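You operate a simulated robot arm through the tools that you are given. There is no shell and no other tool. Be economical: measure what you need, move in short steps, check, and stop when the job is done.

The job below is to be done with a simulated two-armed robot. You get a single attempt, and the scene is never put back.

## Task
Rack the two filled dishes from the pink mat, then wipe the blue drips off it.
Fine: middle tray of the white rack, pushed in again; wipe with the blue pad, wetted at the alcohol pump; the pad goes back; all other dishes stay where they are. What is to be rubbed or washed off counts as gone when no trace of it is left.

It is judged by the outcome, as a careful person would: the job done as asked, and still so three seconds after it is handed in. It fails if anything else is knocked over, pushed out of place, dropped, spilled or broken.

## Robot
Two 7-joint arms with two-finger parallel grippers on one trunk, on a base that drives. Base frame: it is fixed to the floor where the robot stands at the start and does not move with it; the origin is under the middle of the robot, x ahead of it, y to its left, z up. Lengths are in mm, angles in rad, forces in N, time in s.
The left shoulder is at the start at [50, 187, 1160], the right one opposite. With the tool pointing down near the work surface each hand reaches from about 100 to 660 mm from the robot's upright axis, wherever it stands, measured 20 degrees to its own side. Places, roughly: alcohol pump [600, 1100, 1000]; blue drips [400, 600, 900]; dish [500, 1250, 1000]; middle rack tray [600, 0, 1100]; middle tray of the white rack [600, 0, 1100]. Payload 3.43 kg a hand.
Tool frame (each hand has its own): the origin (TCP) lies between the finger pads and is the grasp point; the fingertips stand 30 mm ahead of it; z points along the fingers, y is the line along which they close. Largest opening 94 mm; finger width 28, thickness 10; the body of the gripper, 50 by 96 mm, starts 55 mm behind the TCP.
Orientation is that of the tool frame in the base frame, as a unit quaternion [w, x, y, z]. With the fingers straight down and closing along the base's y, the tool's x points along the base's -x, its y along +y and its z along -z.

## Interface
- The arms move only by the tool step_arm. It takes "left_targets", "right_targets" or both (then of equal length, played together; a hand with none holds still); each is a list of rows, each a list of 3 entries, a list of its own where there are three numbers: the shift along the base's x, y, z in mm, then the turn, a rotation vector about the base's x, y, z in degrees, then the closure in counts, from 0 (fully open) to 255 (shut). In form: [[[x, y, z], [rx, ry, rz], claw], ...]. A call has 1 to 8 rows; each row is the pose to reach, as a shift and turn from the pose commanded when the call began. Rows are played at 5 a second. More than 50 mm and 0.15 rad between two rows, or a gripper value outside its range, and nothing of the call is played. Where a pose cannot be reached the arm comes as near as it can. A force on the tool above 40 N (or 10 N above the force at the start of the call, whichever is more), or a blocked arm, ends the call early, and 0.2 s more pass. The fingers move at their own pace (about 153 mm/s each) and stop on an object; they squeeze with about 33 N. The grip force told is the motor's: it shows also when the fingers shut on nothing. Time passes only in rows, and 0.2 s behind the last, so rows that repeat a pose let the fingers close. The reply holds the time, the measured pose of the TCP, the force on the tool along the base axes, the opening and the grip force, in the units named above and with some noise, with the torque about the TCP (base axes, N m) and any sound that the robot's microphone picked up.
- Cameras (640 x 400 px; columns grow to the right, rows downward): "scene" is now at [136.9, 46, 1332.1]; the picture's right is [0.51, -0.86, 0.00], its down [-0.40, -0.24, -0.89] and it looks along [0.76, 0.45, -0.46] (base axes); focal length 214 px, centre (320, 200). "left" rides on the left gripper at [76, -14, -103] in its tool frame; the picture's right is [0.18, 0.98, 0.00], its down [-0.75, 0.14, -0.64] and it looks along [-0.63, 0.12, 0.77] (tool axes); focal length 243 px, centre (320, 200). "right" rides on the right gripper at [76, 14, -102] in its tool frame; the picture's right is [-0.18, 0.98, 0.00], its down [-0.75, -0.14, -0.64] and it looks along [-0.63, -0.12, 0.77] (tool axes); focal length 243 px, centre (320, 200). There is no depth. A picture from a camera that has moved, and an enlarged one, comes with that camera's place and axes in the base frame and with its lens.
- get_image(camera): a new picture of that camera. No time passes.
- slide_trunk(by): slides the trunk up (or, below 0, down) by that many mm; the arms and the scene camera ride with it, the base frame stays. It gives what a move gives, with no picture.
- drive_base(legs): drives the robot by 1 to 6 legs, each [ahead, left, turn to the left] in mm, mm and rad, along the robot's own axes; the way and the turn of a leg run together, so that a leg with both is an arc; at most 1500 mm and 3.142 rad a leg. The arms and the cameras ride along, it lands a little off, and it stops where it bumps. It gives what a move gives.
- aim_head(pan, tilt): turns the head with the scene camera to pan (to the left, within 1.396 rad either way) and tilt (down, from -0.506 to 1.204), counted from straight ahead of the robot. It gives what a move gives.
- enlarge(camera, box): a new picture of the part [left, top, right, bottom] of that camera's present view, enlarged. No time passes.
- finish_job(): hands the job in; it is judged then, once.

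Work in short steps. Places have to be worked out from the pictures, the camera data and where the tool is seen: move nearer, look again, correct. Check each grasp and each placing, and mend what went wrong. You have 120 turns and 108 pictures in all, those below and enlarged ones among them. Open the grippers and draw the arms clear of the work before you hand the job in, unless the task says otherwise; then end with one line.

The tools are called after "Emit:" by a JSON object that holds its "name" and its "arguments". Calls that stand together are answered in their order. step_arm: Moves the arms, as the interface text tells. Its arguments: {"type":"object","properties":{"left_targets":{"type":"array","items":{"type":"array"}},"right_targets":{"type":"array","items":{"type":"array"}}},"required":[]} The other tools are called the same way: slide_trunk (by) slides the trunk up or down; drive_base (legs) drives the base; aim_head (pan, tilt) turns the head that bears the scene camera; get_image (camera) takes a picture; enlarge (camera, box) takes an enlarged picture of a part of a camera's view; finish_job () hands the job in.

At the start:

```text
time: 0.0
left_tcp_pos: [248.8, 317.9, 1235.0]
left_tool_rot: [0.0, -0.001, 1.0, 0.001]
left_wrist_force: [0.1, 0.3, -0.1]
left_moment: [-0.02, 0.04, -0.01]
left_gripper_width: 94.0
left_gripper_force: 0.1
right_tcp_pos: [341.5, 4.9, 1235.2]
right_tool_rot: [0.0, 0.0, 1.0, 0.0]
right_wrist_force: [-0.5, 0.3, 0.3]
right_moment: [0.05, 0.04, -0.01]
right_gripper_width: 93.9
right_gripper_force: 0.1
trunk travel left (down, up): [-375.0, 57.0]
robot x, y, heading: [-0.7, -4.6, 0.004]
head pan, tilt: [0.534, 0.482]
```

scene: 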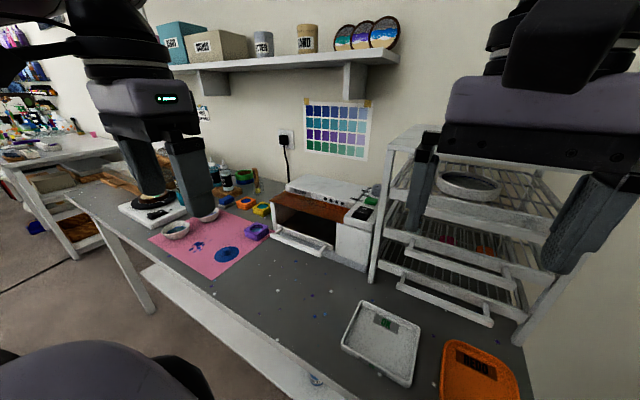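
right: 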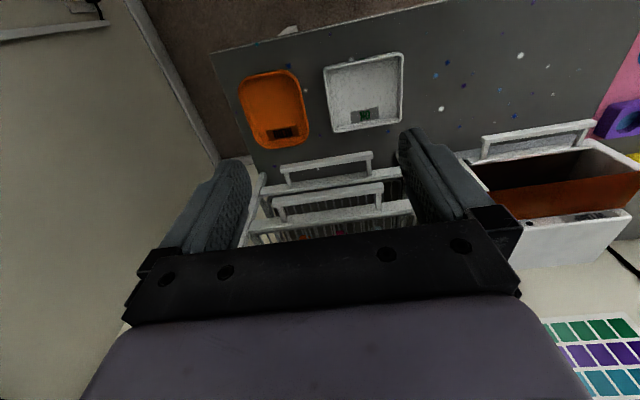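
left: 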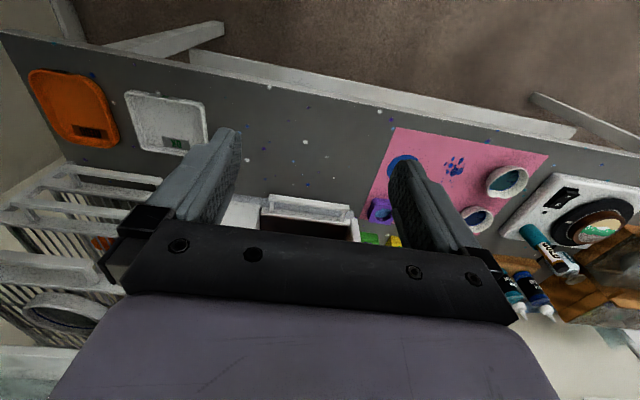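

The pictures show the mat with two dishes at its far left, the rack at right. I take enlarged views of the mat and the rack to work out places.

Emit:
{"name": "enlarge", "arguments": {"camera": "scene", "box": [120, 150, 280, 290]}}

Emit:
{"name": "enlarge", "arguments": {"camera": "scene", "box": [340, 110, 600, 350]}}

Emit:
{"name": "enlarge", "arguments": {"camera": "left", "box": [360, 120, 640, 330]}}

```text
2.86 times, centred on (200, 220) of scene
camera zoom: at [136.9, 46.0, 1332.1], right [0.51, -0.86, 0.0], down [-0.4, -0.24, -0.89], along [0.76, 0.45, -0.46], focal length 613 px, centre (663, 143)
```

zoom: 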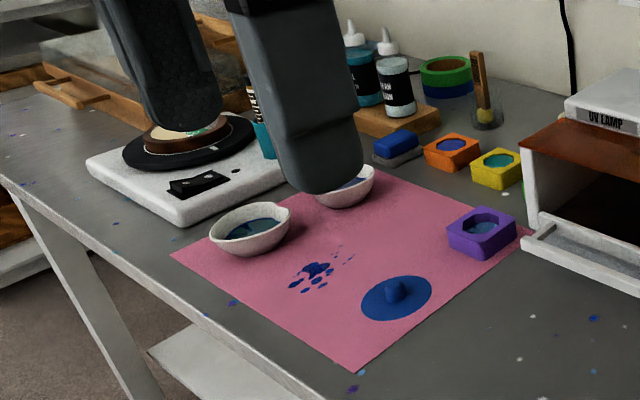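

```text
1.67 times, centred on (470, 230) of scene
camera zoom: at [136.9, 46.0, 1332.1], right [0.51, -0.86, 0.0], down [-0.4, -0.24, -0.89], along [0.76, 0.45, -0.46], focal length 358 px, centre (70, 150)
```

zoom: 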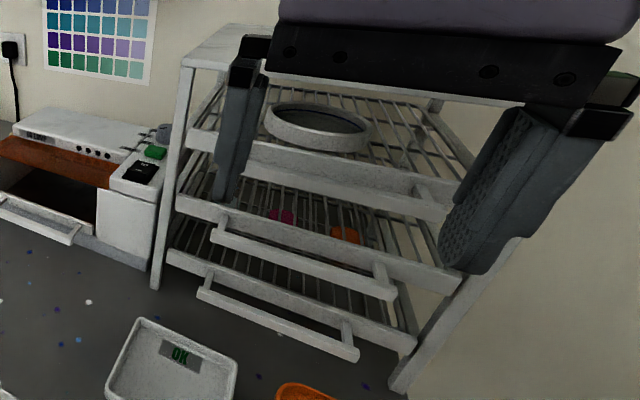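

```text
1.90 times, centred on (500, 225) of left
camera zoom: at [173.0, 304.1, 1336.2], right [-0.19, 0.98, 0.0], down [0.75, 0.14, 0.64], along [0.63, 0.12, -0.77], focal length 462 px, centre (-23, 152)
```

zoom: 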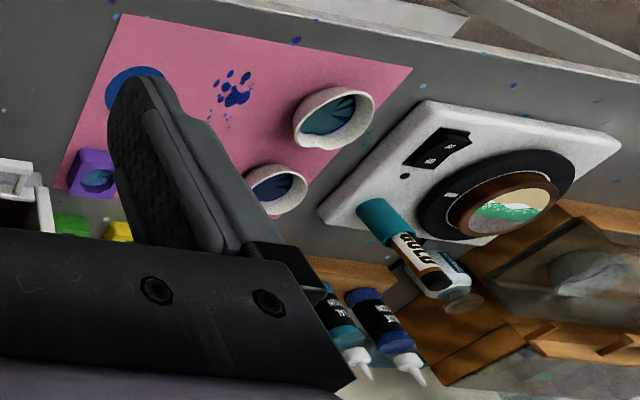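

The mat lies around x 330-560, y 490-850, with dishes near [390,753] and [516,759]. I drive left along the table to look closer, and point the head at the mat.

Emit:
{"name": "drive_base", "arguments": {"legs": [[0, 650, 0]]}}

Emit:
{"name": "aim_head", "arguments": {"pan": 0.2, "tilt": 0.75}}

Emit:
{"name": "get_image", "arguments": {"camera": "scene"}}

```text
time: 3.6
left_tcp_pos: [249.3, 962.2, 1235.7]
left_tool_rot: [0.001, 0.002, 1.0, 0.0]
left_wrist_force: [0.2, 0.6, 0.1]
left_moment: [-0.04, -0.01, 0.0]
left_gripper_width: 93.9
left_gripper_force: 0.1
right_tcp_pos: [341.2, 649.8, 1235.2]
right_tool_rot: [0.001, 0.002, 1.0, 0.0]
right_wrist_force: [0.5, 1.0, -0.5]
right_moment: [-0.02, -0.02, -0.02]
right_gripper_width: 93.8
right_gripper_force: 0.0
trunk travel left (down, up): [-375.0, 57.0]
robot x, y, heading: [-1.9, 644.4, 0.001]
head pan, tilt: [0.534, 0.482]
```

```text
time: 4.4
left_tcp_pos: [250.9, 961.7, 1235.2]
left_tool_rot: [0.0, 0.0, 1.0, 0.0]
left_wrist_force: [-0.3, 0.6, 0.1]
left_moment: [0.02, 0.04, 0.03]
left_gripper_width: 93.8
left_gripper_force: 0.1
right_tcp_pos: [342.3, 649.3, 1235.6]
right_tool_rot: [0.001, 0.001, 1.0, 0.0]
right_wrist_force: [0.1, -0.8, -0.4]
right_moment: [0.02, -0.01, 0.01]
right_gripper_width: 94.0
right_gripper_force: 0.1
trunk travel left (down, up): [-375.0, 57.0]
robot x, y, heading: [3.7, 646.1, -0.001]
head pan, tilt: [0.201, 0.75]
```

```text
101 pictures are left
camera scene: at [139.9, 660.4, 1308.5], right [0.2, -0.98, 0.0], down [-0.67, -0.14, -0.73], along [0.72, 0.15, -0.68], focal length 214 px, centre (320, 200)
```

scene: 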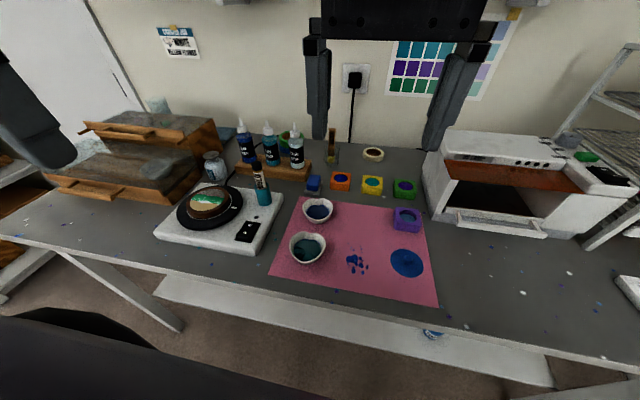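

Emit:
{"name": "enlarge", "arguments": {"camera": "scene", "box": [260, 160, 450, 310]}}

Emit:
{"name": "enlarge", "arguments": {"camera": "scene", "box": [150, 110, 310, 250]}}

```text
2.67 times, centred on (355, 235) of scene
camera zoom: at [139.9, 660.4, 1308.5], right [0.2, -0.98, 0.0], down [-0.67, -0.14, -0.73], along [0.72, 0.15, -0.68], focal length 572 px, centre (227, 107)
```

zoom: 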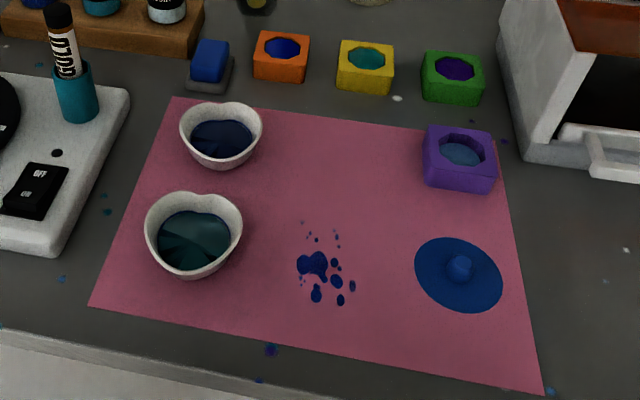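

```text
2.86 times, centred on (230, 180) of scene
camera zoom: at [139.9, 660.4, 1308.5], right [0.2, -0.98, 0.0], down [-0.67, -0.14, -0.73], along [0.72, 0.15, -0.68], focal length 613 px, centre (577, 257)
```

zoom: 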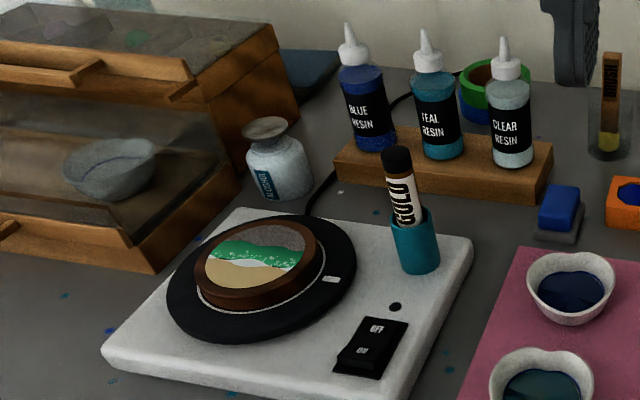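

The blue pad is the block on the grey holder near [610,800]; the alcohol bottle with dish top stands further left. First I go to the rack to open the middle tray, whose handle I judge at about [450,-5,1093].

Emit:
{"name": "drive_base", "arguments": {"legs": [[-150, -640, 0]]}}

Emit:
{"name": "aim_head", "arguments": {"pan": 0.0, "tilt": 0.5}}

Emit:
{"name": "get_image", "arguments": {"camera": "scene"}}

Emit:
{"name": "get_image", "arguments": {"camera": "right"}}

```text
time: 8.1
left_tcp_pos: [97.7, 307.7, 1234.7]
left_tool_rot: [0.001, 0.0, 1.0, 0.001]
left_wrist_force: [0.3, -0.4, -0.1]
left_moment: [0.0, 0.04, 0.0]
left_gripper_width: 94.1
left_gripper_force: 0.0
right_tcp_pos: [189.0, -3.9, 1235.0]
right_tool_rot: [0.0, 0.002, 1.0, 0.0]
right_wrist_force: [-0.4, 0.0, 0.4]
right_moment: [0.04, 0.02, 0.01]
right_gripper_width: 94.2
right_gripper_force: 0.1
trunk travel left (down, up): [-375.0, 57.0]
robot x, y, heading: [-151.4, -6.6, -0.004]
head pan, tilt: [0.201, 0.75]
```

```text
time: 8.9
left_tcp_pos: [98.5, 307.6, 1235.0]
left_tool_rot: [0.001, 0.001, 1.0, -0.001]
left_wrist_force: [1.0, -0.8, 1.1]
left_moment: [0.01, 0.0, -0.02]
left_gripper_width: 94.0
left_gripper_force: 0.1
right_tcp_pos: [190.3, -5.2, 1234.9]
right_tool_rot: [0.0, 0.002, 1.0, 0.0]
right_wrist_force: [0.0, 0.8, 0.2]
right_moment: [0.02, -0.01, -0.04]
right_gripper_width: 94.0
right_gripper_force: 0.0
trunk travel left (down, up): [-375.0, 57.0]
robot x, y, heading: [-151.3, -7.5, -0.003]
head pan, tilt: [0.0, 0.499]
```

```text
98 pictures are left
camera scene: at [-3.0, -9.5, 1330.4], right [0.0, -1.0, 0.0], down [-0.48, 0.0, -0.88], along [0.88, 0.0, -0.48], focal length 214 px, centre (320, 200)
```

scene: 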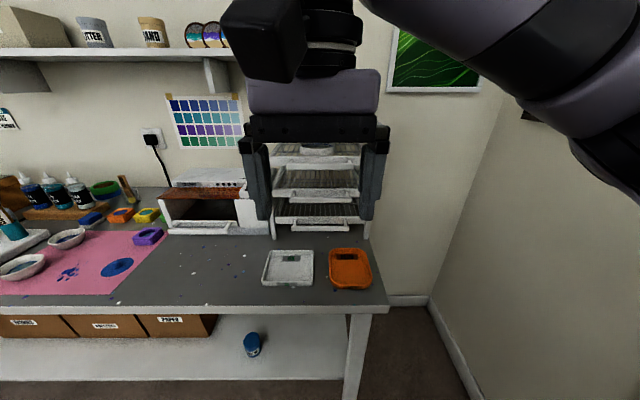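

```text
97 pictures are left
camera right: at [113.4, 10.6, 1338.3], right [0.19, 0.98, 0.0], down [0.75, -0.14, 0.64], along [0.63, -0.12, -0.77], focal length 243 px, centre (320, 200)
```

right: 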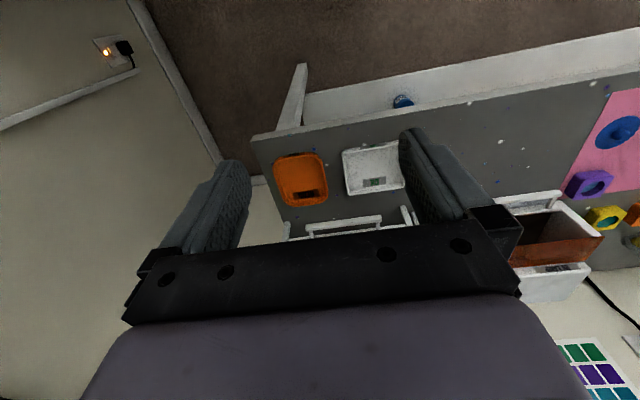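

I rotate the right hand to point forward with the fingers closing vertically, to grip the middle tray handle.

Emit:
{"name": "step_arm", "arguments": {"right_targets": [[[10, 0, 0], [4.6, -4.6, -4.6], 0], [[20, 0, 0], [9.2, -9.2, -9.2], 0], [[30, 0, 0], [13.8, -13.8, -13.8], 0], [[40, 0, -10], [18.4, -18.4, -18.4], 0], [[50, 0, -20], [23, -23, -23], 0], [[60, 0, -30], [27.6, -27.6, -27.6], 0], [[70, 0, -40], [32.2, -32.2, -32.2], 0], [[80, 0, -50], [36.8, -36.8, -36.8], 0]]}}

Emit:
{"name": "step_arm", "arguments": {"right_targets": [[[0, 0, -15], [4.6, -4.6, -4.6], 0], [[0, 0, -30], [9.2, -9.2, -9.2], 0], [[0, 0, -45], [13.8, -13.8, -13.8], 0], [[10, 0, -60], [18.4, -18.4, -18.4], 60], [[20, 0, -70], [23, -23, -23], 60], [[30, 0, -80], [27.6, -27.6, -27.6], 60], [[40, 0, -90], [32.48, -32.48, -32.48], 60], [[40, 0, -90], [32.48, -32.48, -32.48], 60]]}}

Emit:
{"name": "get_image", "arguments": {"camera": "right"}}

Emit:
{"name": "get_image", "arguments": {"camera": "scene"}}

```text
time: 10.7
left_tcp_pos: [98.6, 308.4, 1235.1]
left_tool_rot: [0.001, 0.001, 1.0, 0.001]
left_wrist_force: [0.3, 0.7, -0.5]
left_moment: [-0.02, 0.02, 0.0]
left_gripper_width: 93.9
left_gripper_force: 0.0
right_tcp_pos: [269.6, -4.8, 1186.3]
right_tool_rot: [0.304, 0.307, 0.848, 0.306]
right_wrist_force: [0.4, 0.7, -1.1]
right_moment: [0.0, -0.01, -0.03]
right_gripper_width: 94.0
right_gripper_force: 0.2
trunk travel left (down, up): [-375.0, 57.0]
robot x, y, heading: [-151.2, -5.9, -0.005]
head pan, tilt: [0.0, 0.499]
```

```text
time: 12.5
left_tcp_pos: [98.2, 307.5, 1235.0]
left_tool_rot: [0.002, 0.001, 1.0, 0.001]
left_wrist_force: [-0.4, 0.5, 0.3]
left_moment: [0.03, 0.03, 0.01]
left_gripper_width: 93.8
left_gripper_force: 0.0
right_tcp_pos: [309.8, -6.2, 1096.3]
right_tool_rot: [0.499, 0.501, 0.499, 0.501]
right_wrist_force: [1.5, -0.2, 0.0]
right_moment: [0.0, -0.01, -0.04]
right_gripper_width: 72.0
right_gripper_force: 0.1
trunk travel left (down, up): [-375.0, 57.0]
robot x, y, heading: [-152.1, -9.8, -0.005]
head pan, tilt: [0.0, 0.499]
```

```text
96 pictures are left
camera right: at [207.5, 71.4, 1110.9], right [0.0, -0.19, 0.98], down [-0.64, -0.75, -0.14], along [0.77, -0.63, -0.12], focal length 243 px, centre (320, 200)
```

right: 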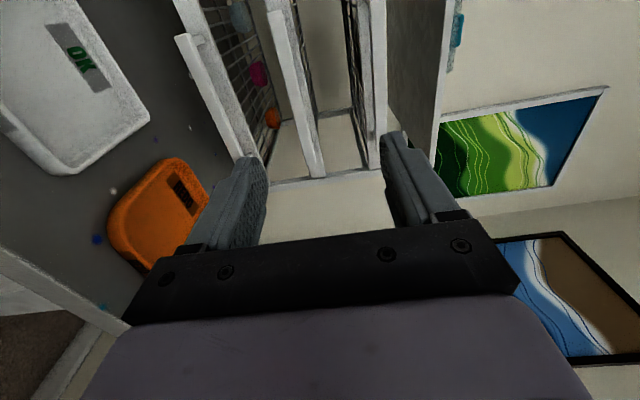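

```text
95 pictures are left
camera scene: at [-3.0, -9.7, 1330.4], right [0.0, -1.0, 0.0], down [-0.48, 0.0, -0.88], along [0.88, 0.0, -0.48], focal length 214 px, centre (320, 200)
```

scene: 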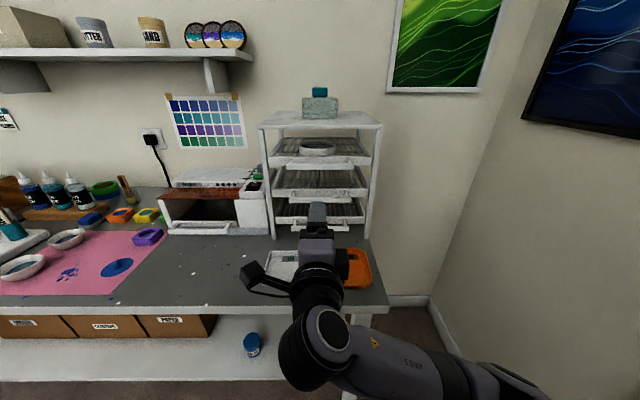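

The hand is aimed forward below the rack's level. I enlarge both views to identify tray handles.

Emit:
{"name": "enlarge", "arguments": {"camera": "scene", "box": [240, 80, 400, 240]}}

Emit:
{"name": "enlarge", "arguments": {"camera": "right", "box": [160, 0, 460, 200]}}

```text
2.50 times, centred on (320, 160) of scene
camera zoom: at [-3.0, -9.7, 1330.4], right [0.0, -1.0, 0.0], down [-0.48, 0.0, -0.88], along [0.88, 0.0, -0.48], focal length 536 px, centre (320, 300)
```

zoom: 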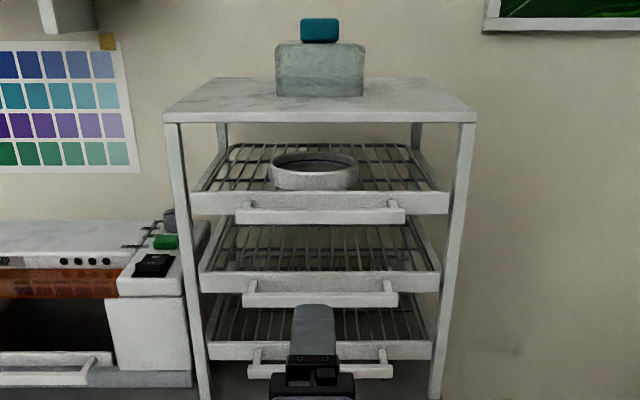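

```text
2.00 times, centred on (310, 100) of right
camera zoom: at [207.5, 71.4, 1110.9], right [0.0, -0.19, 0.98], down [-0.64, -0.75, -0.14], along [0.77, -0.63, -0.12], focal length 485 px, centre (340, 400)
```

zoom: 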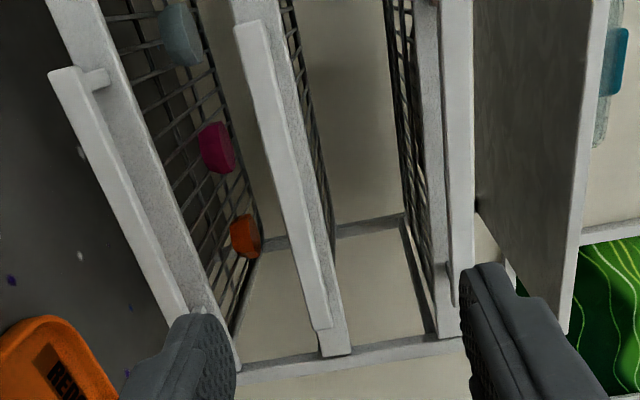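

I judge the middle handle bar at about x 472, z 1070, y from -89 to 69. I move the right hand in front of it with a smaller opening and look.

Emit:
{"name": "step_arm", "arguments": {"right_targets": [[[20, 0, -13], [0, 0, 0], 133], [[50, 0, -26], [0, 0, 0], 133], [[80, -2, -26], [0, 0, 0], 133], [[110, -4, -26], [0, 0, 0], 133]]}}

Emit:
{"name": "get_image", "arguments": {"camera": "right"}}

Emit:
{"name": "enlarge", "arguments": {"camera": "scene", "box": [240, 80, 400, 240]}}

```text
time: 13.5
left_tcp_pos: [98.2, 308.3, 1235.3]
left_tool_rot: [0.0, 0.0, 1.0, 0.0]
left_wrist_force: [0.2, 0.2, -0.2]
left_moment: [0.02, 0.0, 0.02]
left_gripper_width: 94.1
left_gripper_force: 0.0
right_tcp_pos: [421.5, -12.6, 1067.2]
right_tool_rot: [0.502, 0.499, 0.501, 0.498]
right_wrist_force: [0.0, -0.7, -0.3]
right_moment: [-0.03, 0.01, 0.01]
right_gripper_width: 45.1
right_gripper_force: 0.1
trunk travel left (down, up): [-375.0, 57.0]
robot x, y, heading: [-149.9, -5.8, -0.006]
head pan, tilt: [0.0, 0.499]
```

```text
92 pictures are left
camera right: at [319.9, 64.5, 1081.8], right [0.0, -0.18, 0.98], down [-0.65, -0.75, -0.14], along [0.76, -0.64, -0.11], focal length 243 px, centre (320, 200)
```

right: 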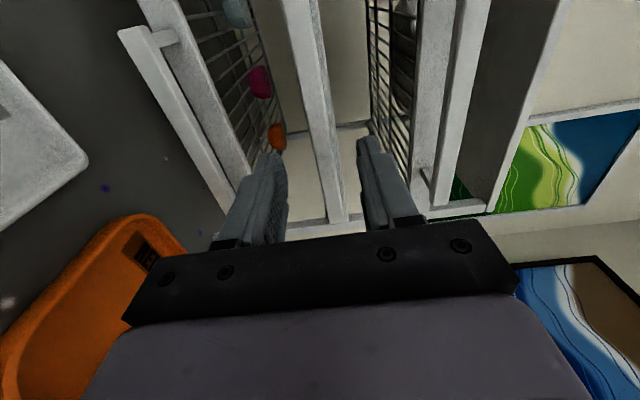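

```text
2.50 times, centred on (320, 160) of scene
camera zoom: at [-2.7, -9.6, 1330.4], right [0.0, -1.0, 0.0], down [-0.48, 0.0, -0.88], along [0.88, 0.0, -0.48], focal length 536 px, centre (320, 300)
```

zoom: 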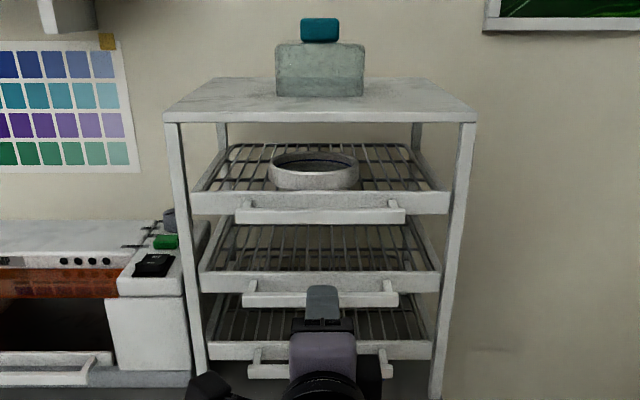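

The bar sits between the fingers in height. I advance 32 mm and close gently on the bar.

Emit:
{"name": "step_arm", "arguments": {"right_targets": [[[16, 0, 2], [0, 0, 0], 133], [[32, 0, 2], [0, 0, 0], 133], [[32, 0, 2], [0, 0, 0], 255], [[32, 0, 2], [0, 0, 0], 255], [[32, 0, 2], [0, 0, 0], 255]]}}

Emit:
{"name": "get_image", "arguments": {"camera": "right"}}

```text
time: 14.4
left_tcp_pos: [95.7, 309.2, 1235.5]
left_tool_rot: [0.002, 0.001, 1.0, 0.0]
left_wrist_force: [-0.1, 0.8, -0.3]
left_moment: [0.02, -0.03, 0.01]
left_gripper_width: 94.0
left_gripper_force: 0.0
right_tcp_pos: [462.2, -47.5, 1066.4]
right_tool_rot: [0.542, 0.48, 0.498, 0.478]
right_wrist_force: [-7.6, 2.9, 9.2]
right_moment: [1.41, 0.22, 0.13]
right_gripper_width: 16.1
right_gripper_force: 44.6
trunk travel left (down, up): [-375.0, 57.0]
robot x, y, heading: [-151.4, -10.8, -0.006]
head pan, tilt: [0.0, 0.499]
stopped in row 4 (right hand): the force on the tool passed its limit (the readings are from after the stop); the commanded pose is now the measured one
```

```text
90 pictures are left
camera right: at [362.5, 34.8, 1071.4], right [-0.05, -0.1, 0.99], down [-0.67, -0.73, -0.11], along [0.74, -0.67, -0.03], focal length 243 px, centre (320, 200)
```

right: 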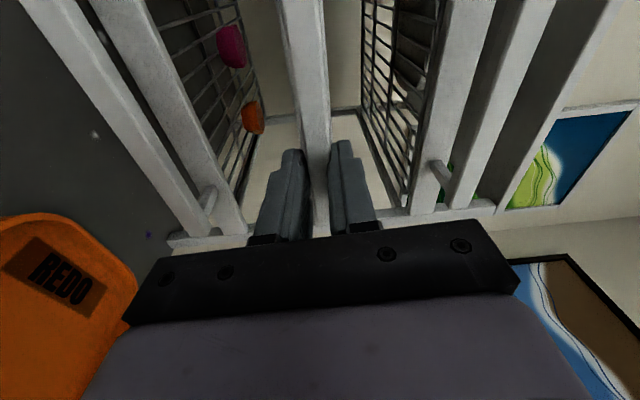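

The fingers hold the bar (16 mm wide), though the hand slid sideways a bit, probably near its reach limit. I pull back gently and check.

Emit:
{"name": "step_arm", "arguments": {"right_targets": [[[-10, 0, 0], [0, 0, 0], 255], [[-22, 0, 0], [0, 0, 0], 255], [[-34, 0, 0], [0, 0, 0], 255], [[-46, 0, 0], [0, 0, 0], 255]]}}

Emit:
{"name": "get_image", "arguments": {"camera": "scene"}}

```text
time: 14.8
left_tcp_pos: [96.4, 311.1, 1235.1]
left_tool_rot: [0.0, 0.0, 1.0, 0.001]
left_wrist_force: [0.0, -0.4, -0.1]
left_moment: [0.02, -0.02, 0.0]
left_gripper_width: 93.9
left_gripper_force: 0.0
right_tcp_pos: [461.7, -47.7, 1067.0]
right_tool_rot: [0.543, 0.474, 0.503, 0.477]
right_wrist_force: [-6.8, 10.0, -5.1]
right_moment: [1.32, 0.47, 0.64]
right_gripper_width: 16.5
right_gripper_force: 44.6
trunk travel left (down, up): [-375.0, 57.0]
robot x, y, heading: [-154.6, -8.1, 0.003]
head pan, tilt: [0.0, 0.499]
stopped in row 1 (right hand): the force on the tool passed its limit (the readings are from after the stop); the commanded pose is now the measured one
```

```text
89 pictures are left
camera scene: at [-3.2, -8.0, 1330.3], right [0.0, -1.0, 0.0], down [-0.48, 0.0, -0.88], along [0.88, 0.0, -0.48], focal length 214 px, centre (320, 200)
```

scene: 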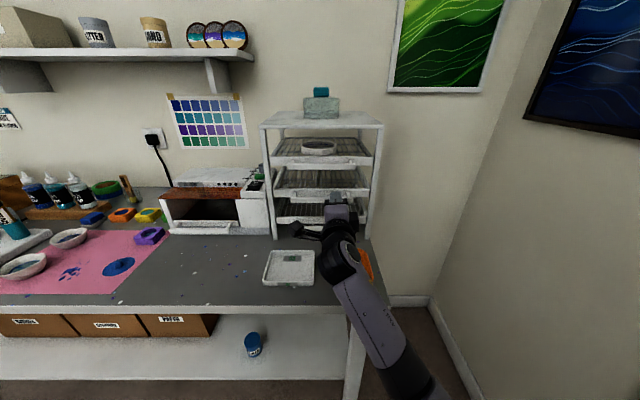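

The arm is nearly stretched straight and strained, so I release, back off, and will drive closer before gripping again.

Emit:
{"name": "step_arm", "arguments": {"right_targets": [[[0, 0, 0], [0, 0, 0], 133], [[0, 0, 0], [0, 0, 0], 133], [[-15, 5, 0], [0, 0, 0], 133], [[-40, 15, 0], [0, 0, 0], 133], [[-65, 25, 0], [0, 0, 0], 133]]}}

Emit:
{"name": "enlarge", "arguments": {"camera": "scene", "box": [240, 80, 400, 240]}}

```text
time: 15.8
left_tcp_pos: [96.0, 310.6, 1233.5]
left_tool_rot: [0.002, 0.0, 1.0, 0.0]
left_wrist_force: [-0.2, -0.4, -0.2]
left_moment: [-0.05, 0.0, 0.01]
left_gripper_width: 94.0
left_gripper_force: 0.0
right_tcp_pos: [439.0, -100.9, 1058.3]
right_tool_rot: [0.623, 0.428, 0.509, 0.413]
right_wrist_force: [0.3, -0.4, -0.3]
right_moment: [-0.02, 0.02, -0.03]
right_gripper_width: 44.9
right_gripper_force: 0.0
trunk travel left (down, up): [-375.0, 57.0]
robot x, y, heading: [-154.5, -12.2, 0.0]
head pan, tilt: [0.0, 0.499]
stopped in row 5 (right hand): the arm was blocked; the commanded pose is now the measured one
```

```text
2.50 times, centred on (320, 160) of scene
camera zoom: at [-3.1, -8.4, 1330.5], right [0.0, -1.0, 0.0], down [-0.48, 0.0, -0.88], along [0.88, 0.0, -0.48], focal length 536 px, centre (320, 300)
```

zoom: 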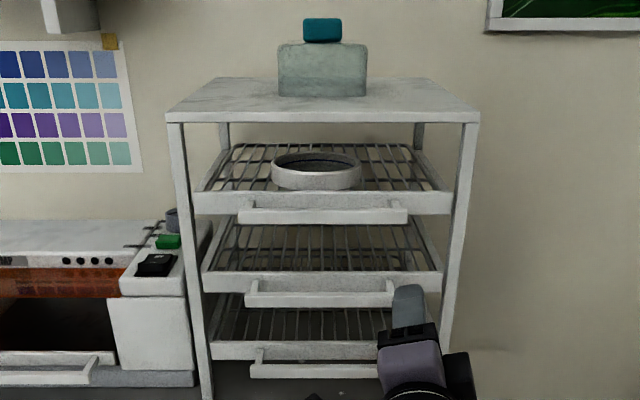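

The rack looks unmoved, but the right arm is stuck at a joint limit. I back the base away to free it.

Emit:
{"name": "drive_base", "arguments": {"legs": [[-150, 0, 0]]}}

Emit:
{"name": "step_arm", "arguments": {"right_targets": [[[-20, 20, 10], [0, 0, 0], 133], [[-50, 40, 20], [0, 0, 0], 133], [[-80, 60, 40], [0, 0, 0], 133], [[-110, 80, 60], [0, 0, 0], 133]]}}

Emit:
{"name": "get_image", "arguments": {"camera": "scene"}}

```text
time: 17.2
left_tcp_pos: [-55.3, 310.7, 1235.1]
left_tool_rot: [0.001, 0.0, 1.0, 0.0]
left_wrist_force: [0.6, 0.5, -0.8]
left_moment: [0.02, -0.03, -0.07]
left_gripper_width: 93.9
left_gripper_force: 0.1
right_tcp_pos: [287.8, -100.6, 1057.4]
right_tool_rot: [0.623, 0.428, 0.509, 0.412]
right_wrist_force: [0.1, 0.9, 0.5]
right_moment: [0.01, -0.03, 0.02]
right_gripper_width: 44.9
right_gripper_force: 0.1
trunk travel left (down, up): [-375.0, 57.0]
robot x, y, heading: [-302.6, -7.1, -0.001]
head pan, tilt: [0.0, 0.499]
```

```text
time: 17.8
left_tcp_pos: [-54.4, 310.4, 1234.9]
left_tool_rot: [0.001, 0.0, 1.0, 0.0]
left_wrist_force: [0.2, 0.9, 0.6]
left_moment: [-0.02, 0.0, 0.02]
left_gripper_width: 93.8
left_gripper_force: 0.1
right_tcp_pos: [266.3, -119.0, 1088.1]
right_tool_rot: [0.699, 0.365, 0.501, 0.357]
right_wrist_force: [-0.3, -0.3, 0.2]
right_moment: [-0.02, 0.0, -0.01]
right_gripper_width: 45.1
right_gripper_force: 0.1
trunk travel left (down, up): [-375.0, 57.0]
robot x, y, heading: [-306.1, -6.2, 0.004]
head pan, tilt: [0.0, 0.499]
stopped in row 2 (right hand): the arm was blocked; the commanded pose is now the measured one
```

```text
87 pictures are left
camera scene: at [-154.5, -8.5, 1330.4], right [0.0, -1.0, 0.0], down [-0.48, 0.0, -0.88], along [0.88, 0.0, -0.48], focal length 214 px, centre (320, 200)
```

scene: 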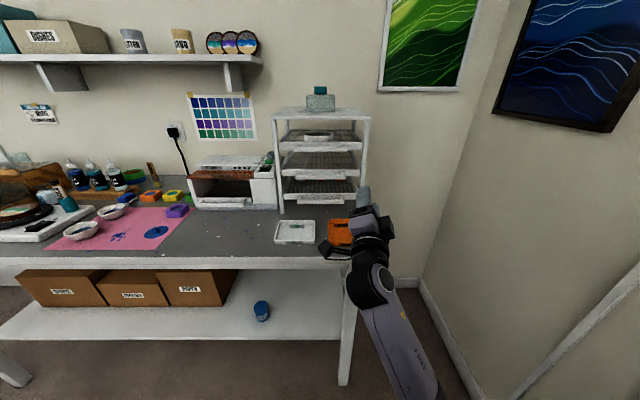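

I turn the right hand back toward the pointing-down posture to get out of the joint limit.

Emit:
{"name": "step_arm", "arguments": {"right_targets": [[[0, 0, 0], [-3.3, 6.46, 3.38], 0], [[0, 0, 5], [-6.6, 12.9, 6.76], 0], [[-5, 0, 10], [-9.9, 19.4, 10.1], 0], [[-10, 0, 20], [-13.2, 25.8, 13.5], 0], [[-20, 10, 30], [-16.5, 32.3, 16.9], 0], [[-30, 20, 40], [-19.8, 38.8, 20.3], 0], [[-40, 30, 50], [-23.1, 45.2, 23.7], 0], [[-50, 40, 60], [-26.4, 51.7, 27], 0]]}}

```text
time: 19.8
left_tcp_pos: [-54.6, 309.6, 1234.8]
left_tool_rot: [0.0, -0.001, 1.0, 0.001]
left_wrist_force: [0.0, -0.7, -0.3]
left_moment: [0.01, 0.03, 0.01]
left_gripper_width: 94.5
left_gripper_force: 0.0
right_tcp_pos: [227.8, -114.0, 1135.2]
right_tool_rot: [0.388, 0.218, 0.883, 0.151]
right_wrist_force: [0.1, -1.1, 0.8]
right_moment: [0.0, 0.0, 0.0]
right_gripper_width: 93.8
right_gripper_force: 0.0
trunk travel left (down, up): [-375.0, 57.0]
robot x, y, heading: [-306.6, -8.4, 0.001]
head pan, tilt: [0.0, 0.499]
stopped in row 8 (right hand): the arm was blocked; the commanded pose is now the measured one
```

It recovers slowly; I continue turning back to pointing down while keeping the place.

Emit:
{"name": "step_arm", "arguments": {"right_targets": [[[0, 0, 5], [-2.25, 5.8, 3.25], 0], [[0, 0, 15], [-4.5, 11.6, 6.5], 0], [[0, 0, 25], [-6.75, 17.4, 9.75], 0], [[0, 0, 40], [-9, 23.2, 13], 0], [[0, 0, 55], [-11.2, 29, 16.2], 0], [[0, 0, 70], [-13.5, 34.8, 19.5], 0], [[0, 0, 80], [-15.8, 40.6, 22.8], 0], [[0, 0, 90], [-18, 46.3, 26], 0]]}}

```text
time: 21.6
left_tcp_pos: [-54.5, 309.7, 1235.2]
left_tool_rot: [0.0, 0.0, 1.0, 0.001]
left_wrist_force: [0.7, 0.9, 0.1]
left_moment: [-0.03, 0.05, 0.0]
left_gripper_width: 94.0
left_gripper_force: 0.1
right_tcp_pos: [261.1, -121.4, 1226.6]
right_tool_rot: [0.014, 0.029, 0.999, 0.013]
right_wrist_force: [0.0, -0.1, 0.0]
right_moment: [-0.01, 0.04, 0.0]
right_gripper_width: 94.0
right_gripper_force: 0.0
right hand out of reach, approached as far as the arm can: row 1, 2, 3, 4, 5, 6, 7, 8
trunk travel left (down, up): [-375.0, 57.0]
robot x, y, heading: [-302.7, -7.6, -0.003]
head pan, tilt: [0.0, 0.499]
```

The hand points down again. I draw it back nearer the body, and then try the opposite roll, with the hand in front of its own shoulder.

Emit:
{"name": "step_arm", "arguments": {"right_targets": [[[-30, -10, 0], [-2.5, 1.5, 2], 0], [[-60, -20, 0], [-2.5, 1.5, 2], 0], [[-90, -30, 0], [-2.5, 1.5, 2], 0], [[-120, -40, 0], [-2.5, 1.5, 2], 0], [[-150, -50, 0], [-2.5, 1.5, 2], 0], [[-180, -60, 0], [-2.5, 1.5, 2], 0]]}}

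Emit:
{"name": "step_arm", "arguments": {"right_targets": [[[0, 0, 0], [-4.6, -4.6, 4.6], 0], [[0, 0, -10], [-9.2, -9.2, 9.2], 0], [[0, 0, -20], [-13.8, -13.8, 13.8], 0], [[10, 0, -30], [-18.4, -18.4, 18.4], 0], [[20, 0, -40], [-23, -23, 23], 0], [[30, 0, -50], [-27.6, -27.6, 27.6], 0], [[40, 0, -60], [-32.2, -32.2, 32.2], 0], [[40, 0, -60], [-36.8, -36.8, 36.8], 0]]}}

```text
time: 23.0
left_tcp_pos: [-54.7, 310.1, 1235.1]
left_tool_rot: [0.001, 0.0, 1.0, 0.001]
left_wrist_force: [0.3, -0.8, 1.1]
left_moment: [-0.01, 0.05, 0.01]
left_gripper_width: 93.7
left_gripper_force: 0.0
right_tcp_pos: [260.2, -120.0, 1229.4]
right_tool_rot: [0.018, 0.029, 0.999, 0.017]
right_wrist_force: [-0.1, 0.1, 0.9]
right_moment: [0.01, -0.03, 0.03]
right_gripper_width: 93.9
right_gripper_force: 0.1
right hand out of reach, approached as far as the arm can: row 1, 2, 3, 4, 5, 6
trunk travel left (down, up): [-375.0, 57.0]
robot x, y, heading: [-302.5, -8.0, -0.0]
head pan, tilt: [0.0, 0.499]
```

```text
time: 24.8
left_tcp_pos: [-54.3, 309.4, 1235.8]
left_tool_rot: [0.0, 0.0, 1.0, 0.0]
left_wrist_force: [-0.3, 0.4, -0.6]
left_moment: [0.0, -0.01, -0.04]
left_gripper_width: 94.0
left_gripper_force: 0.0
right_tcp_pos: [289.3, -103.1, 1168.4]
right_tool_rot: [0.326, -0.304, 0.848, -0.285]
right_wrist_force: [-0.5, -0.6, 0.5]
right_moment: [0.01, -0.03, 0.01]
right_gripper_width: 94.1
right_gripper_force: 0.1
right hand out of reach, approached as far as the arm can: row 1, 2, 3, 4, 5
trunk travel left (down, up): [-375.0, 57.0]
robot x, y, heading: [-300.3, -7.9, -0.003]
head pan, tilt: [0.0, 0.499]
```

Now the rotation in the new direction went fairly well. I test drawing the hand back.

Emit:
{"name": "step_arm", "arguments": {"right_targets": [[[-20, -10, -10], [-4.6, -4.6, 4.6], 0], [[-40, -20, -20], [-9.2, -9.2, 9.2], 0], [[-65, -30, -30], [-13.8, -13.8, 13.8], 0], [[-90, -40, -40], [-18.4, -18.4, 18.4], 0], [[-115, -50, -50], [-23, -23, 23], 0], [[-140, -60, -60], [-27.6, -27.6, 27.6], 0], [[-165, -70, -70], [-31.3, -31.3, 31.3], 0]]}}

Emit:
{"name": "get_image", "arguments": {"camera": "scene"}}

```text
time: 26.4
left_tcp_pos: [-55.6, 309.8, 1235.0]
left_tool_rot: [0.001, 0.0, 1.0, 0.0]
left_wrist_force: [-0.1, 0.2, -0.3]
left_moment: [-0.02, 0.02, 0.01]
left_gripper_width: 94.1
left_gripper_force: 0.0
right_tcp_pos: [130.9, -171.0, 1095.8]
right_tool_rot: [0.509, -0.503, 0.516, -0.471]
right_wrist_force: [-0.4, 0.4, 1.0]
right_moment: [0.0, -0.02, 0.01]
right_gripper_width: 94.0
right_gripper_force: 0.0
right hand out of reach, approached as far as the arm can: row 7
trunk travel left (down, up): [-375.0, 57.0]
robot x, y, heading: [-303.9, -8.4, -0.002]
head pan, tilt: [0.0, 0.499]
```

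```text
86 pictures are left
camera scene: at [-154.7, -8.8, 1330.5], right [0.0, -1.0, 0.0], down [-0.48, 0.0, -0.88], along [0.88, 0.0, -0.48], focal length 214 px, centre (320, 200)
```

scene: 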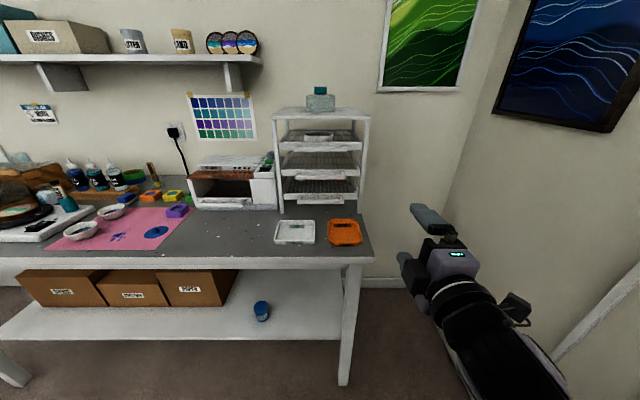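

The right hand is free and points forward in front of its shoulder. I bring it before the middle handle by driving, rather than stretching the arm.

Emit:
{"name": "drive_base", "arguments": {"legs": [[0, 165, 0], [255, 0, 0]]}}

Emit:
{"name": "step_arm", "arguments": {"right_targets": [[[0, 0, -12], [-1.5, -1.1, -0.7], 133], [[0, 0, -25], [-2.9, -2.2, -1.4], 133], [[0, 0, -25], [-2.9, -2.2, -1.4], 133]]}}

Emit:
{"name": "get_image", "arguments": {"camera": "right"}}

Emit:
{"name": "get_image", "arguments": {"camera": "scene"}}

```text
time: 29.3
left_tcp_pos: [202.6, 475.9, 1234.3]
left_tool_rot: [0.001, -0.001, 1.0, 0.0]
left_wrist_force: [-0.5, 0.1, 0.2]
left_moment: [0.01, 0.01, 0.0]
left_gripper_width: 94.0
left_gripper_force: 0.0
right_tcp_pos: [388.4, -4.0, 1095.5]
right_tool_rot: [0.509, -0.503, 0.515, -0.471]
right_wrist_force: [-0.4, 0.6, 0.3]
right_moment: [0.0, -0.01, 0.0]
right_gripper_width: 94.2
right_gripper_force: 0.1
trunk travel left (down, up): [-375.0, 57.0]
robot x, y, heading: [-47.6, 155.0, 0.002]
head pan, tilt: [0.0, 0.499]
```

```text
time: 30.1
left_tcp_pos: [202.5, 475.3, 1235.7]
left_tool_rot: [0.001, -0.001, 1.0, 0.0]
left_wrist_force: [-0.7, 0.2, 0.1]
left_moment: [0.01, -0.03, 0.01]
left_gripper_width: 94.0
left_gripper_force: 0.0
right_tcp_pos: [387.9, -6.3, 1070.4]
right_tool_rot: [-0.5, 0.5, -0.5, 0.5]
right_wrist_force: [0.4, 0.2, 0.8]
right_moment: [-0.04, -0.01, 0.0]
right_gripper_width: 44.8
right_gripper_force: 0.0
trunk travel left (down, up): [-375.0, 57.0]
robot x, y, heading: [-46.9, 155.1, -0.001]
head pan, tilt: [0.0, 0.499]
```

```text
85 pictures are left
camera right: at [286.0, -81.2, 1057.3], right [0.0, 0.18, -0.98], down [-0.64, 0.75, 0.14], along [0.77, 0.63, 0.12], focal length 243 px, centre (320, 200)
```

right: 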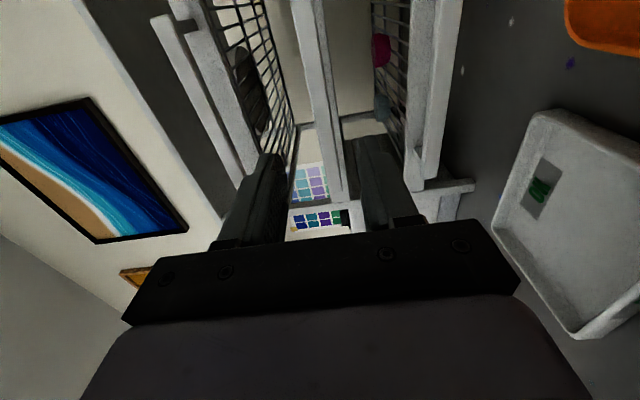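

```text
84 pictures are left
camera scene: at [102.1, 156.7, 1330.4], right [0.0, -1.0, 0.0], down [-0.48, 0.0, -0.88], along [0.88, 0.0, -0.48], focal length 214 px, centre (320, 200)
```

scene: 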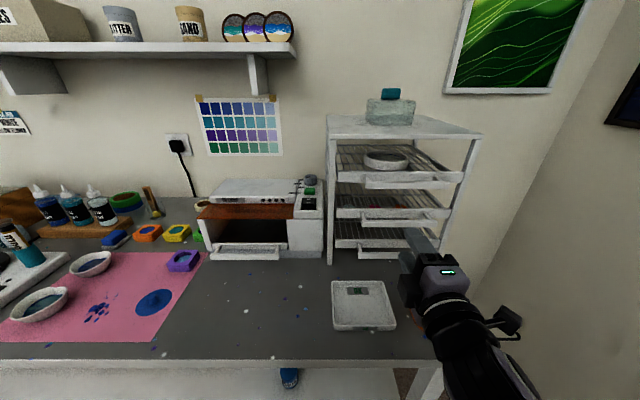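

The middle bar lies between the fingers. I advance to x≈456 and close.

Emit:
{"name": "step_arm", "arguments": {"right_targets": [[[20, 0, 0], [0, 0, 0], 133], [[40, 0, 0], [0, 0, 0], 133], [[56, 0, 0], [0, 0, 0], 133], [[68, 0, 0], [0, 0, 0], 133], [[68, 0, 0], [0, 0, 0], 255], [[68, 0, 0], [0, 0, 0], 255], [[68, 0, 0], [0, 0, 0], 255]]}}

Emit:
{"name": "get_image", "arguments": {"camera": "right"}}

```text
time: 31.7
left_tcp_pos: [203.1, 475.0, 1235.0]
left_tool_rot: [0.0, -0.001, 1.0, 0.0]
left_wrist_force: [-0.5, 0.0, -0.3]
left_moment: [0.01, 0.01, 0.0]
left_gripper_width: 94.2
left_gripper_force: 0.1
right_tcp_pos: [455.6, -5.0, 1068.5]
right_tool_rot: [-0.498, 0.503, -0.502, 0.497]
right_wrist_force: [-8.8, 1.3, -22.8]
right_moment: [0.17, 0.33, -0.47]
right_gripper_width: 13.5
right_gripper_force: 45.4
trunk travel left (down, up): [-375.0, 57.0]
robot x, y, heading: [-47.9, 156.1, 0.003]
head pan, tilt: [0.0, 0.499]
```

```text
83 pictures are left
camera right: at [353.9, -80.6, 1056.0], right [-0.01, 0.18, -0.98], down [-0.64, 0.75, 0.15], along [0.77, 0.63, 0.11], focal length 243 px, centre (320, 200)
```

right: 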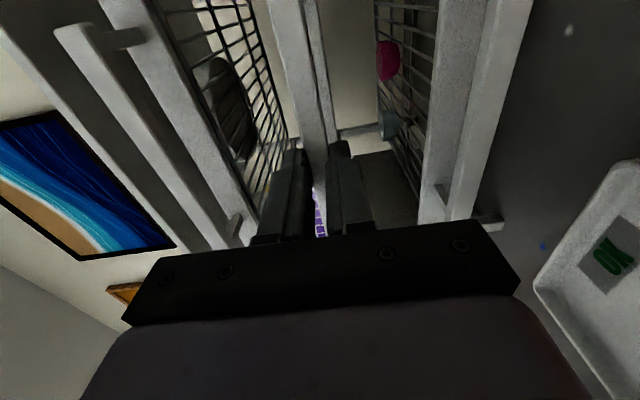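

The bar is held, but pulling the tool down a little; I lower 4 mm and pull the tray out slowly.

Emit:
{"name": "step_arm", "arguments": {"right_targets": [[[0, 0, -4], [0, 0, 0], 255], [[-10, 0, -4], [0, 0, 0], 255], [[-25, 0, -4], [0, 0, 0], 255], [[-40, 0, -4], [0, 0, 0], 255], [[-55, 0, -4], [0, 0, 0], 255]]}}

Emit:
{"name": "get_image", "arguments": {"camera": "scene"}}

```text
time: 32.9
left_tcp_pos: [202.3, 474.0, 1235.0]
left_tool_rot: [0.0, 0.0, 1.0, 0.0]
left_wrist_force: [-0.4, 0.7, -0.3]
left_moment: [0.02, 0.02, 0.02]
left_gripper_width: 94.0
left_gripper_force: 0.0
right_tcp_pos: [402.5, -4.6, 1067.5]
right_tool_rot: [0.501, -0.499, 0.499, -0.501]
right_wrist_force: [-0.4, -4.1, -1.2]
right_moment: [-0.15, 0.11, 0.92]
right_gripper_width: 13.6
right_gripper_force: 44.6
trunk travel left (down, up): [-375.0, 57.0]
robot x, y, heading: [-46.4, 156.7, 0.001]
head pan, tilt: [0.0, 0.499]
```

```text
82 pictures are left
camera scene: at [102.2, 156.2, 1330.5], right [0.0, -1.0, 0.0], down [-0.48, 0.0, -0.88], along [0.88, 0.0, -0.48], focal length 214 px, centre (320, 200)
```

scene: 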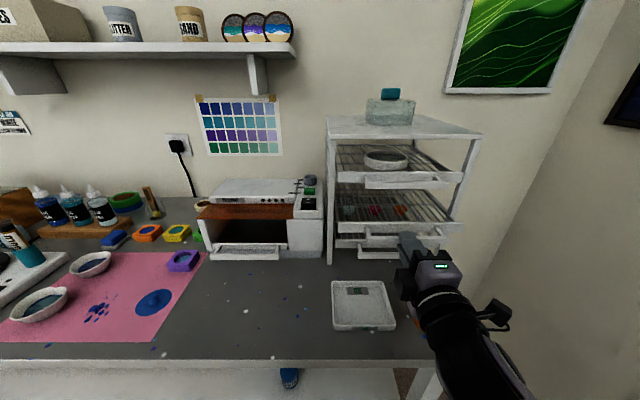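

The tray slides freely. I pull it out another 112 mm.

Emit:
{"name": "step_arm", "arguments": {"right_targets": [[[-16, 0, 0], [0, 0, 0], 255], [[-32, 0, 0], [0, 0, 0], 255], [[-48, 0, 0], [0, 0, 0], 255], [[-64, 0, 0], [0, 0, 0], 255], [[-80, 0, 0], [0, 0, 0], 255], [[-96, 0, 0], [0, 0, 0], 255], [[-112, 0, 0], [0, 0, 0], 255]]}}

Emit:
{"name": "get_image", "arguments": {"camera": "scene"}}

```text
time: 33.8
left_tcp_pos: [202.6, 474.0, 1235.4]
left_tool_rot: [0.001, 0.0, 1.0, -0.001]
left_wrist_force: [0.0, -0.3, -0.2]
left_moment: [-0.01, 0.05, 0.01]
left_gripper_width: 94.0
left_gripper_force: 0.1
right_tcp_pos: [362.9, -4.0, 1067.2]
right_tool_rot: [-0.502, 0.488, -0.498, 0.512]
right_wrist_force: [1.1, -6.5, 7.2]
right_moment: [0.41, 0.28, -0.13]
right_gripper_width: 13.8
right_gripper_force: 44.6
right hand out of reach, approached as far as the arm can: row 3, 4
trunk travel left (down, up): [-375.0, 57.0]
robot x, y, heading: [-49.0, 157.3, -0.003]
head pan, tilt: [0.0, 0.499]
stopped in row 4 (right hand): the force on the tool passed its limit (the readings are from after the stop); the commanded pose is now the measured one
```

```text
81 pictures are left
camera scene: at [102.5, 155.5, 1330.1], right [0.0, -1.0, 0.0], down [-0.48, 0.0, -0.88], along [0.88, 0.0, -0.48], focal length 214 px, centre (320, 200)
```

scene: 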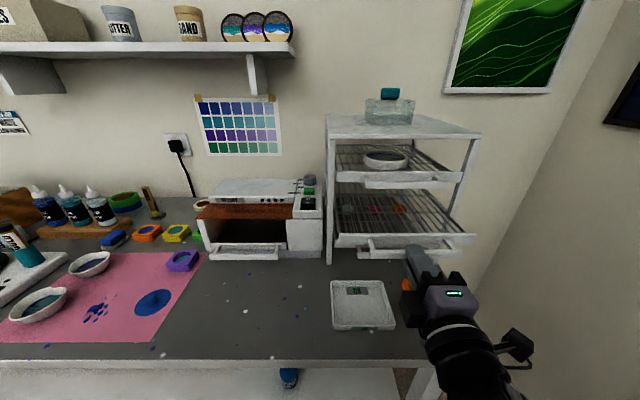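

The arm runs out of bend there, so I draw the tray the rest of the way by driving the base back.

Emit:
{"name": "drive_base", "arguments": {"legs": [[-75, 0, 0]]}}

Emit:
{"name": "get_image", "arguments": {"camera": "scene"}}

Emit:
{"name": "get_image", "arguments": {"camera": "right"}}

```text
time: 34.9
left_tcp_pos: [126.2, 472.8, 1237.4]
left_tool_rot: [0.002, 0.0, 1.0, 0.0]
left_wrist_force: [-0.9, 0.7, 0.3]
left_moment: [-0.07, -0.01, -0.01]
left_gripper_width: 93.8
left_gripper_force: 0.0
right_tcp_pos: [285.8, -3.9, 1067.0]
right_tool_rot: [-0.502, 0.488, -0.498, 0.512]
right_wrist_force: [-0.3, -10.9, 12.2]
right_moment: [1.14, 0.19, -0.94]
right_gripper_width: 13.5
right_gripper_force: 45.2
trunk travel left (down, up): [-375.0, 57.0]
robot x, y, heading: [-121.0, 156.1, 0.001]
head pan, tilt: [0.0, 0.499]
```

```text
80 pictures are left
camera scene: at [25.9, 154.8, 1330.7], right [0.0, -1.0, 0.0], down [-0.48, 0.0, -0.88], along [0.88, 0.0, -0.48], focal length 214 px, centre (320, 200)
```

scene: 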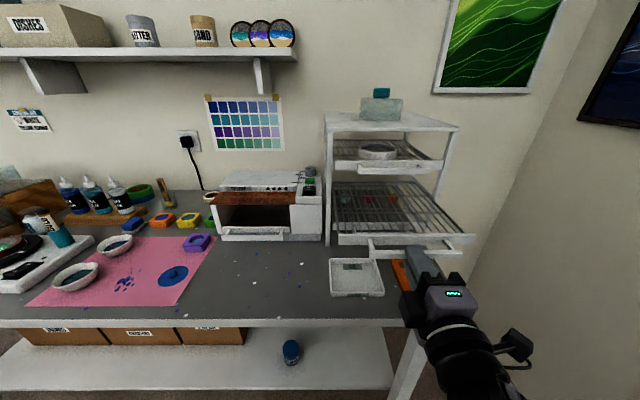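

```text
79 pictures are left
camera right: at [183.1, -77.6, 1051.0], right [0.03, 0.18, -0.98], down [-0.63, 0.77, 0.12], along [0.77, 0.62, 0.14], focal length 243 px, centre (320, 200)
```

right: 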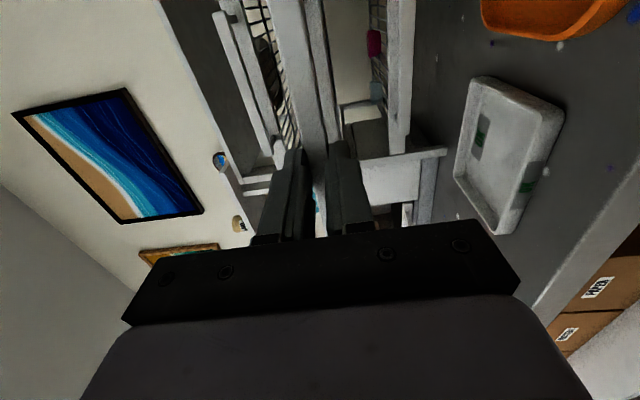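

The tray is out about 170 mm and level. I release the bar and back away.

Emit:
{"name": "step_arm", "arguments": {"right_targets": [[[0, 0, 0], [0, 0, 0], 120], [[0, 0, 0], [0, 0, 0], 120], [[0, 0, 0], [0, 0, 0], 120]]}}

Emit:
{"name": "drive_base", "arguments": {"legs": [[-130, 0, 0]]}}

Emit:
{"name": "enlarge", "arguments": {"camera": "scene", "box": [260, 80, 480, 280]}}

```text
time: 35.7
left_tcp_pos: [127.5, 473.2, 1234.7]
left_tool_rot: [0.001, -0.001, 1.0, 0.0]
left_wrist_force: [-0.4, -0.7, -0.2]
left_moment: [0.0, -0.02, -0.02]
left_gripper_width: 94.1
left_gripper_force: 0.1
right_tcp_pos: [287.1, -3.1, 1067.7]
right_tool_rot: [-0.501, 0.489, -0.498, 0.511]
right_wrist_force: [-0.4, -0.3, 0.3]
right_moment: [-0.02, 0.02, 0.0]
right_gripper_width: 49.7
right_gripper_force: 0.0
trunk travel left (down, up): [-375.0, 57.0]
robot x, y, heading: [-121.3, 157.5, -0.0]
head pan, tilt: [0.0, 0.499]
```

```text
time: 37.0
left_tcp_pos: [-1.7, 475.6, 1234.9]
left_tool_rot: [0.001, 0.0, 1.0, 0.0]
left_wrist_force: [-0.6, 0.1, 0.3]
left_moment: [0.05, -0.01, 0.03]
left_gripper_width: 94.0
left_gripper_force: 0.1
right_tcp_pos: [159.3, -2.0, 1067.4]
right_tool_rot: [-0.502, 0.489, -0.497, 0.512]
right_wrist_force: [-0.1, -0.3, 0.0]
right_moment: [0.0, 0.0, 0.01]
right_gripper_width: 49.7
right_gripper_force: 0.1
trunk travel left (down, up): [-375.0, 57.0]
robot x, y, heading: [-252.3, 159.0, -0.003]
head pan, tilt: [0.0, 0.499]
```

```text
2.00 times, centred on (370, 180) of scene
camera zoom: at [-101.9, 156.5, 1330.6], right [0.0, -1.0, 0.0], down [-0.48, 0.0, -0.88], along [0.88, 0.0, -0.48], focal length 429 px, centre (220, 240)
```

zoom: 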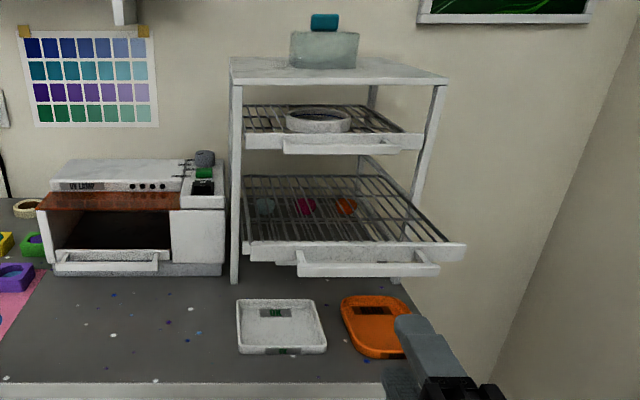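

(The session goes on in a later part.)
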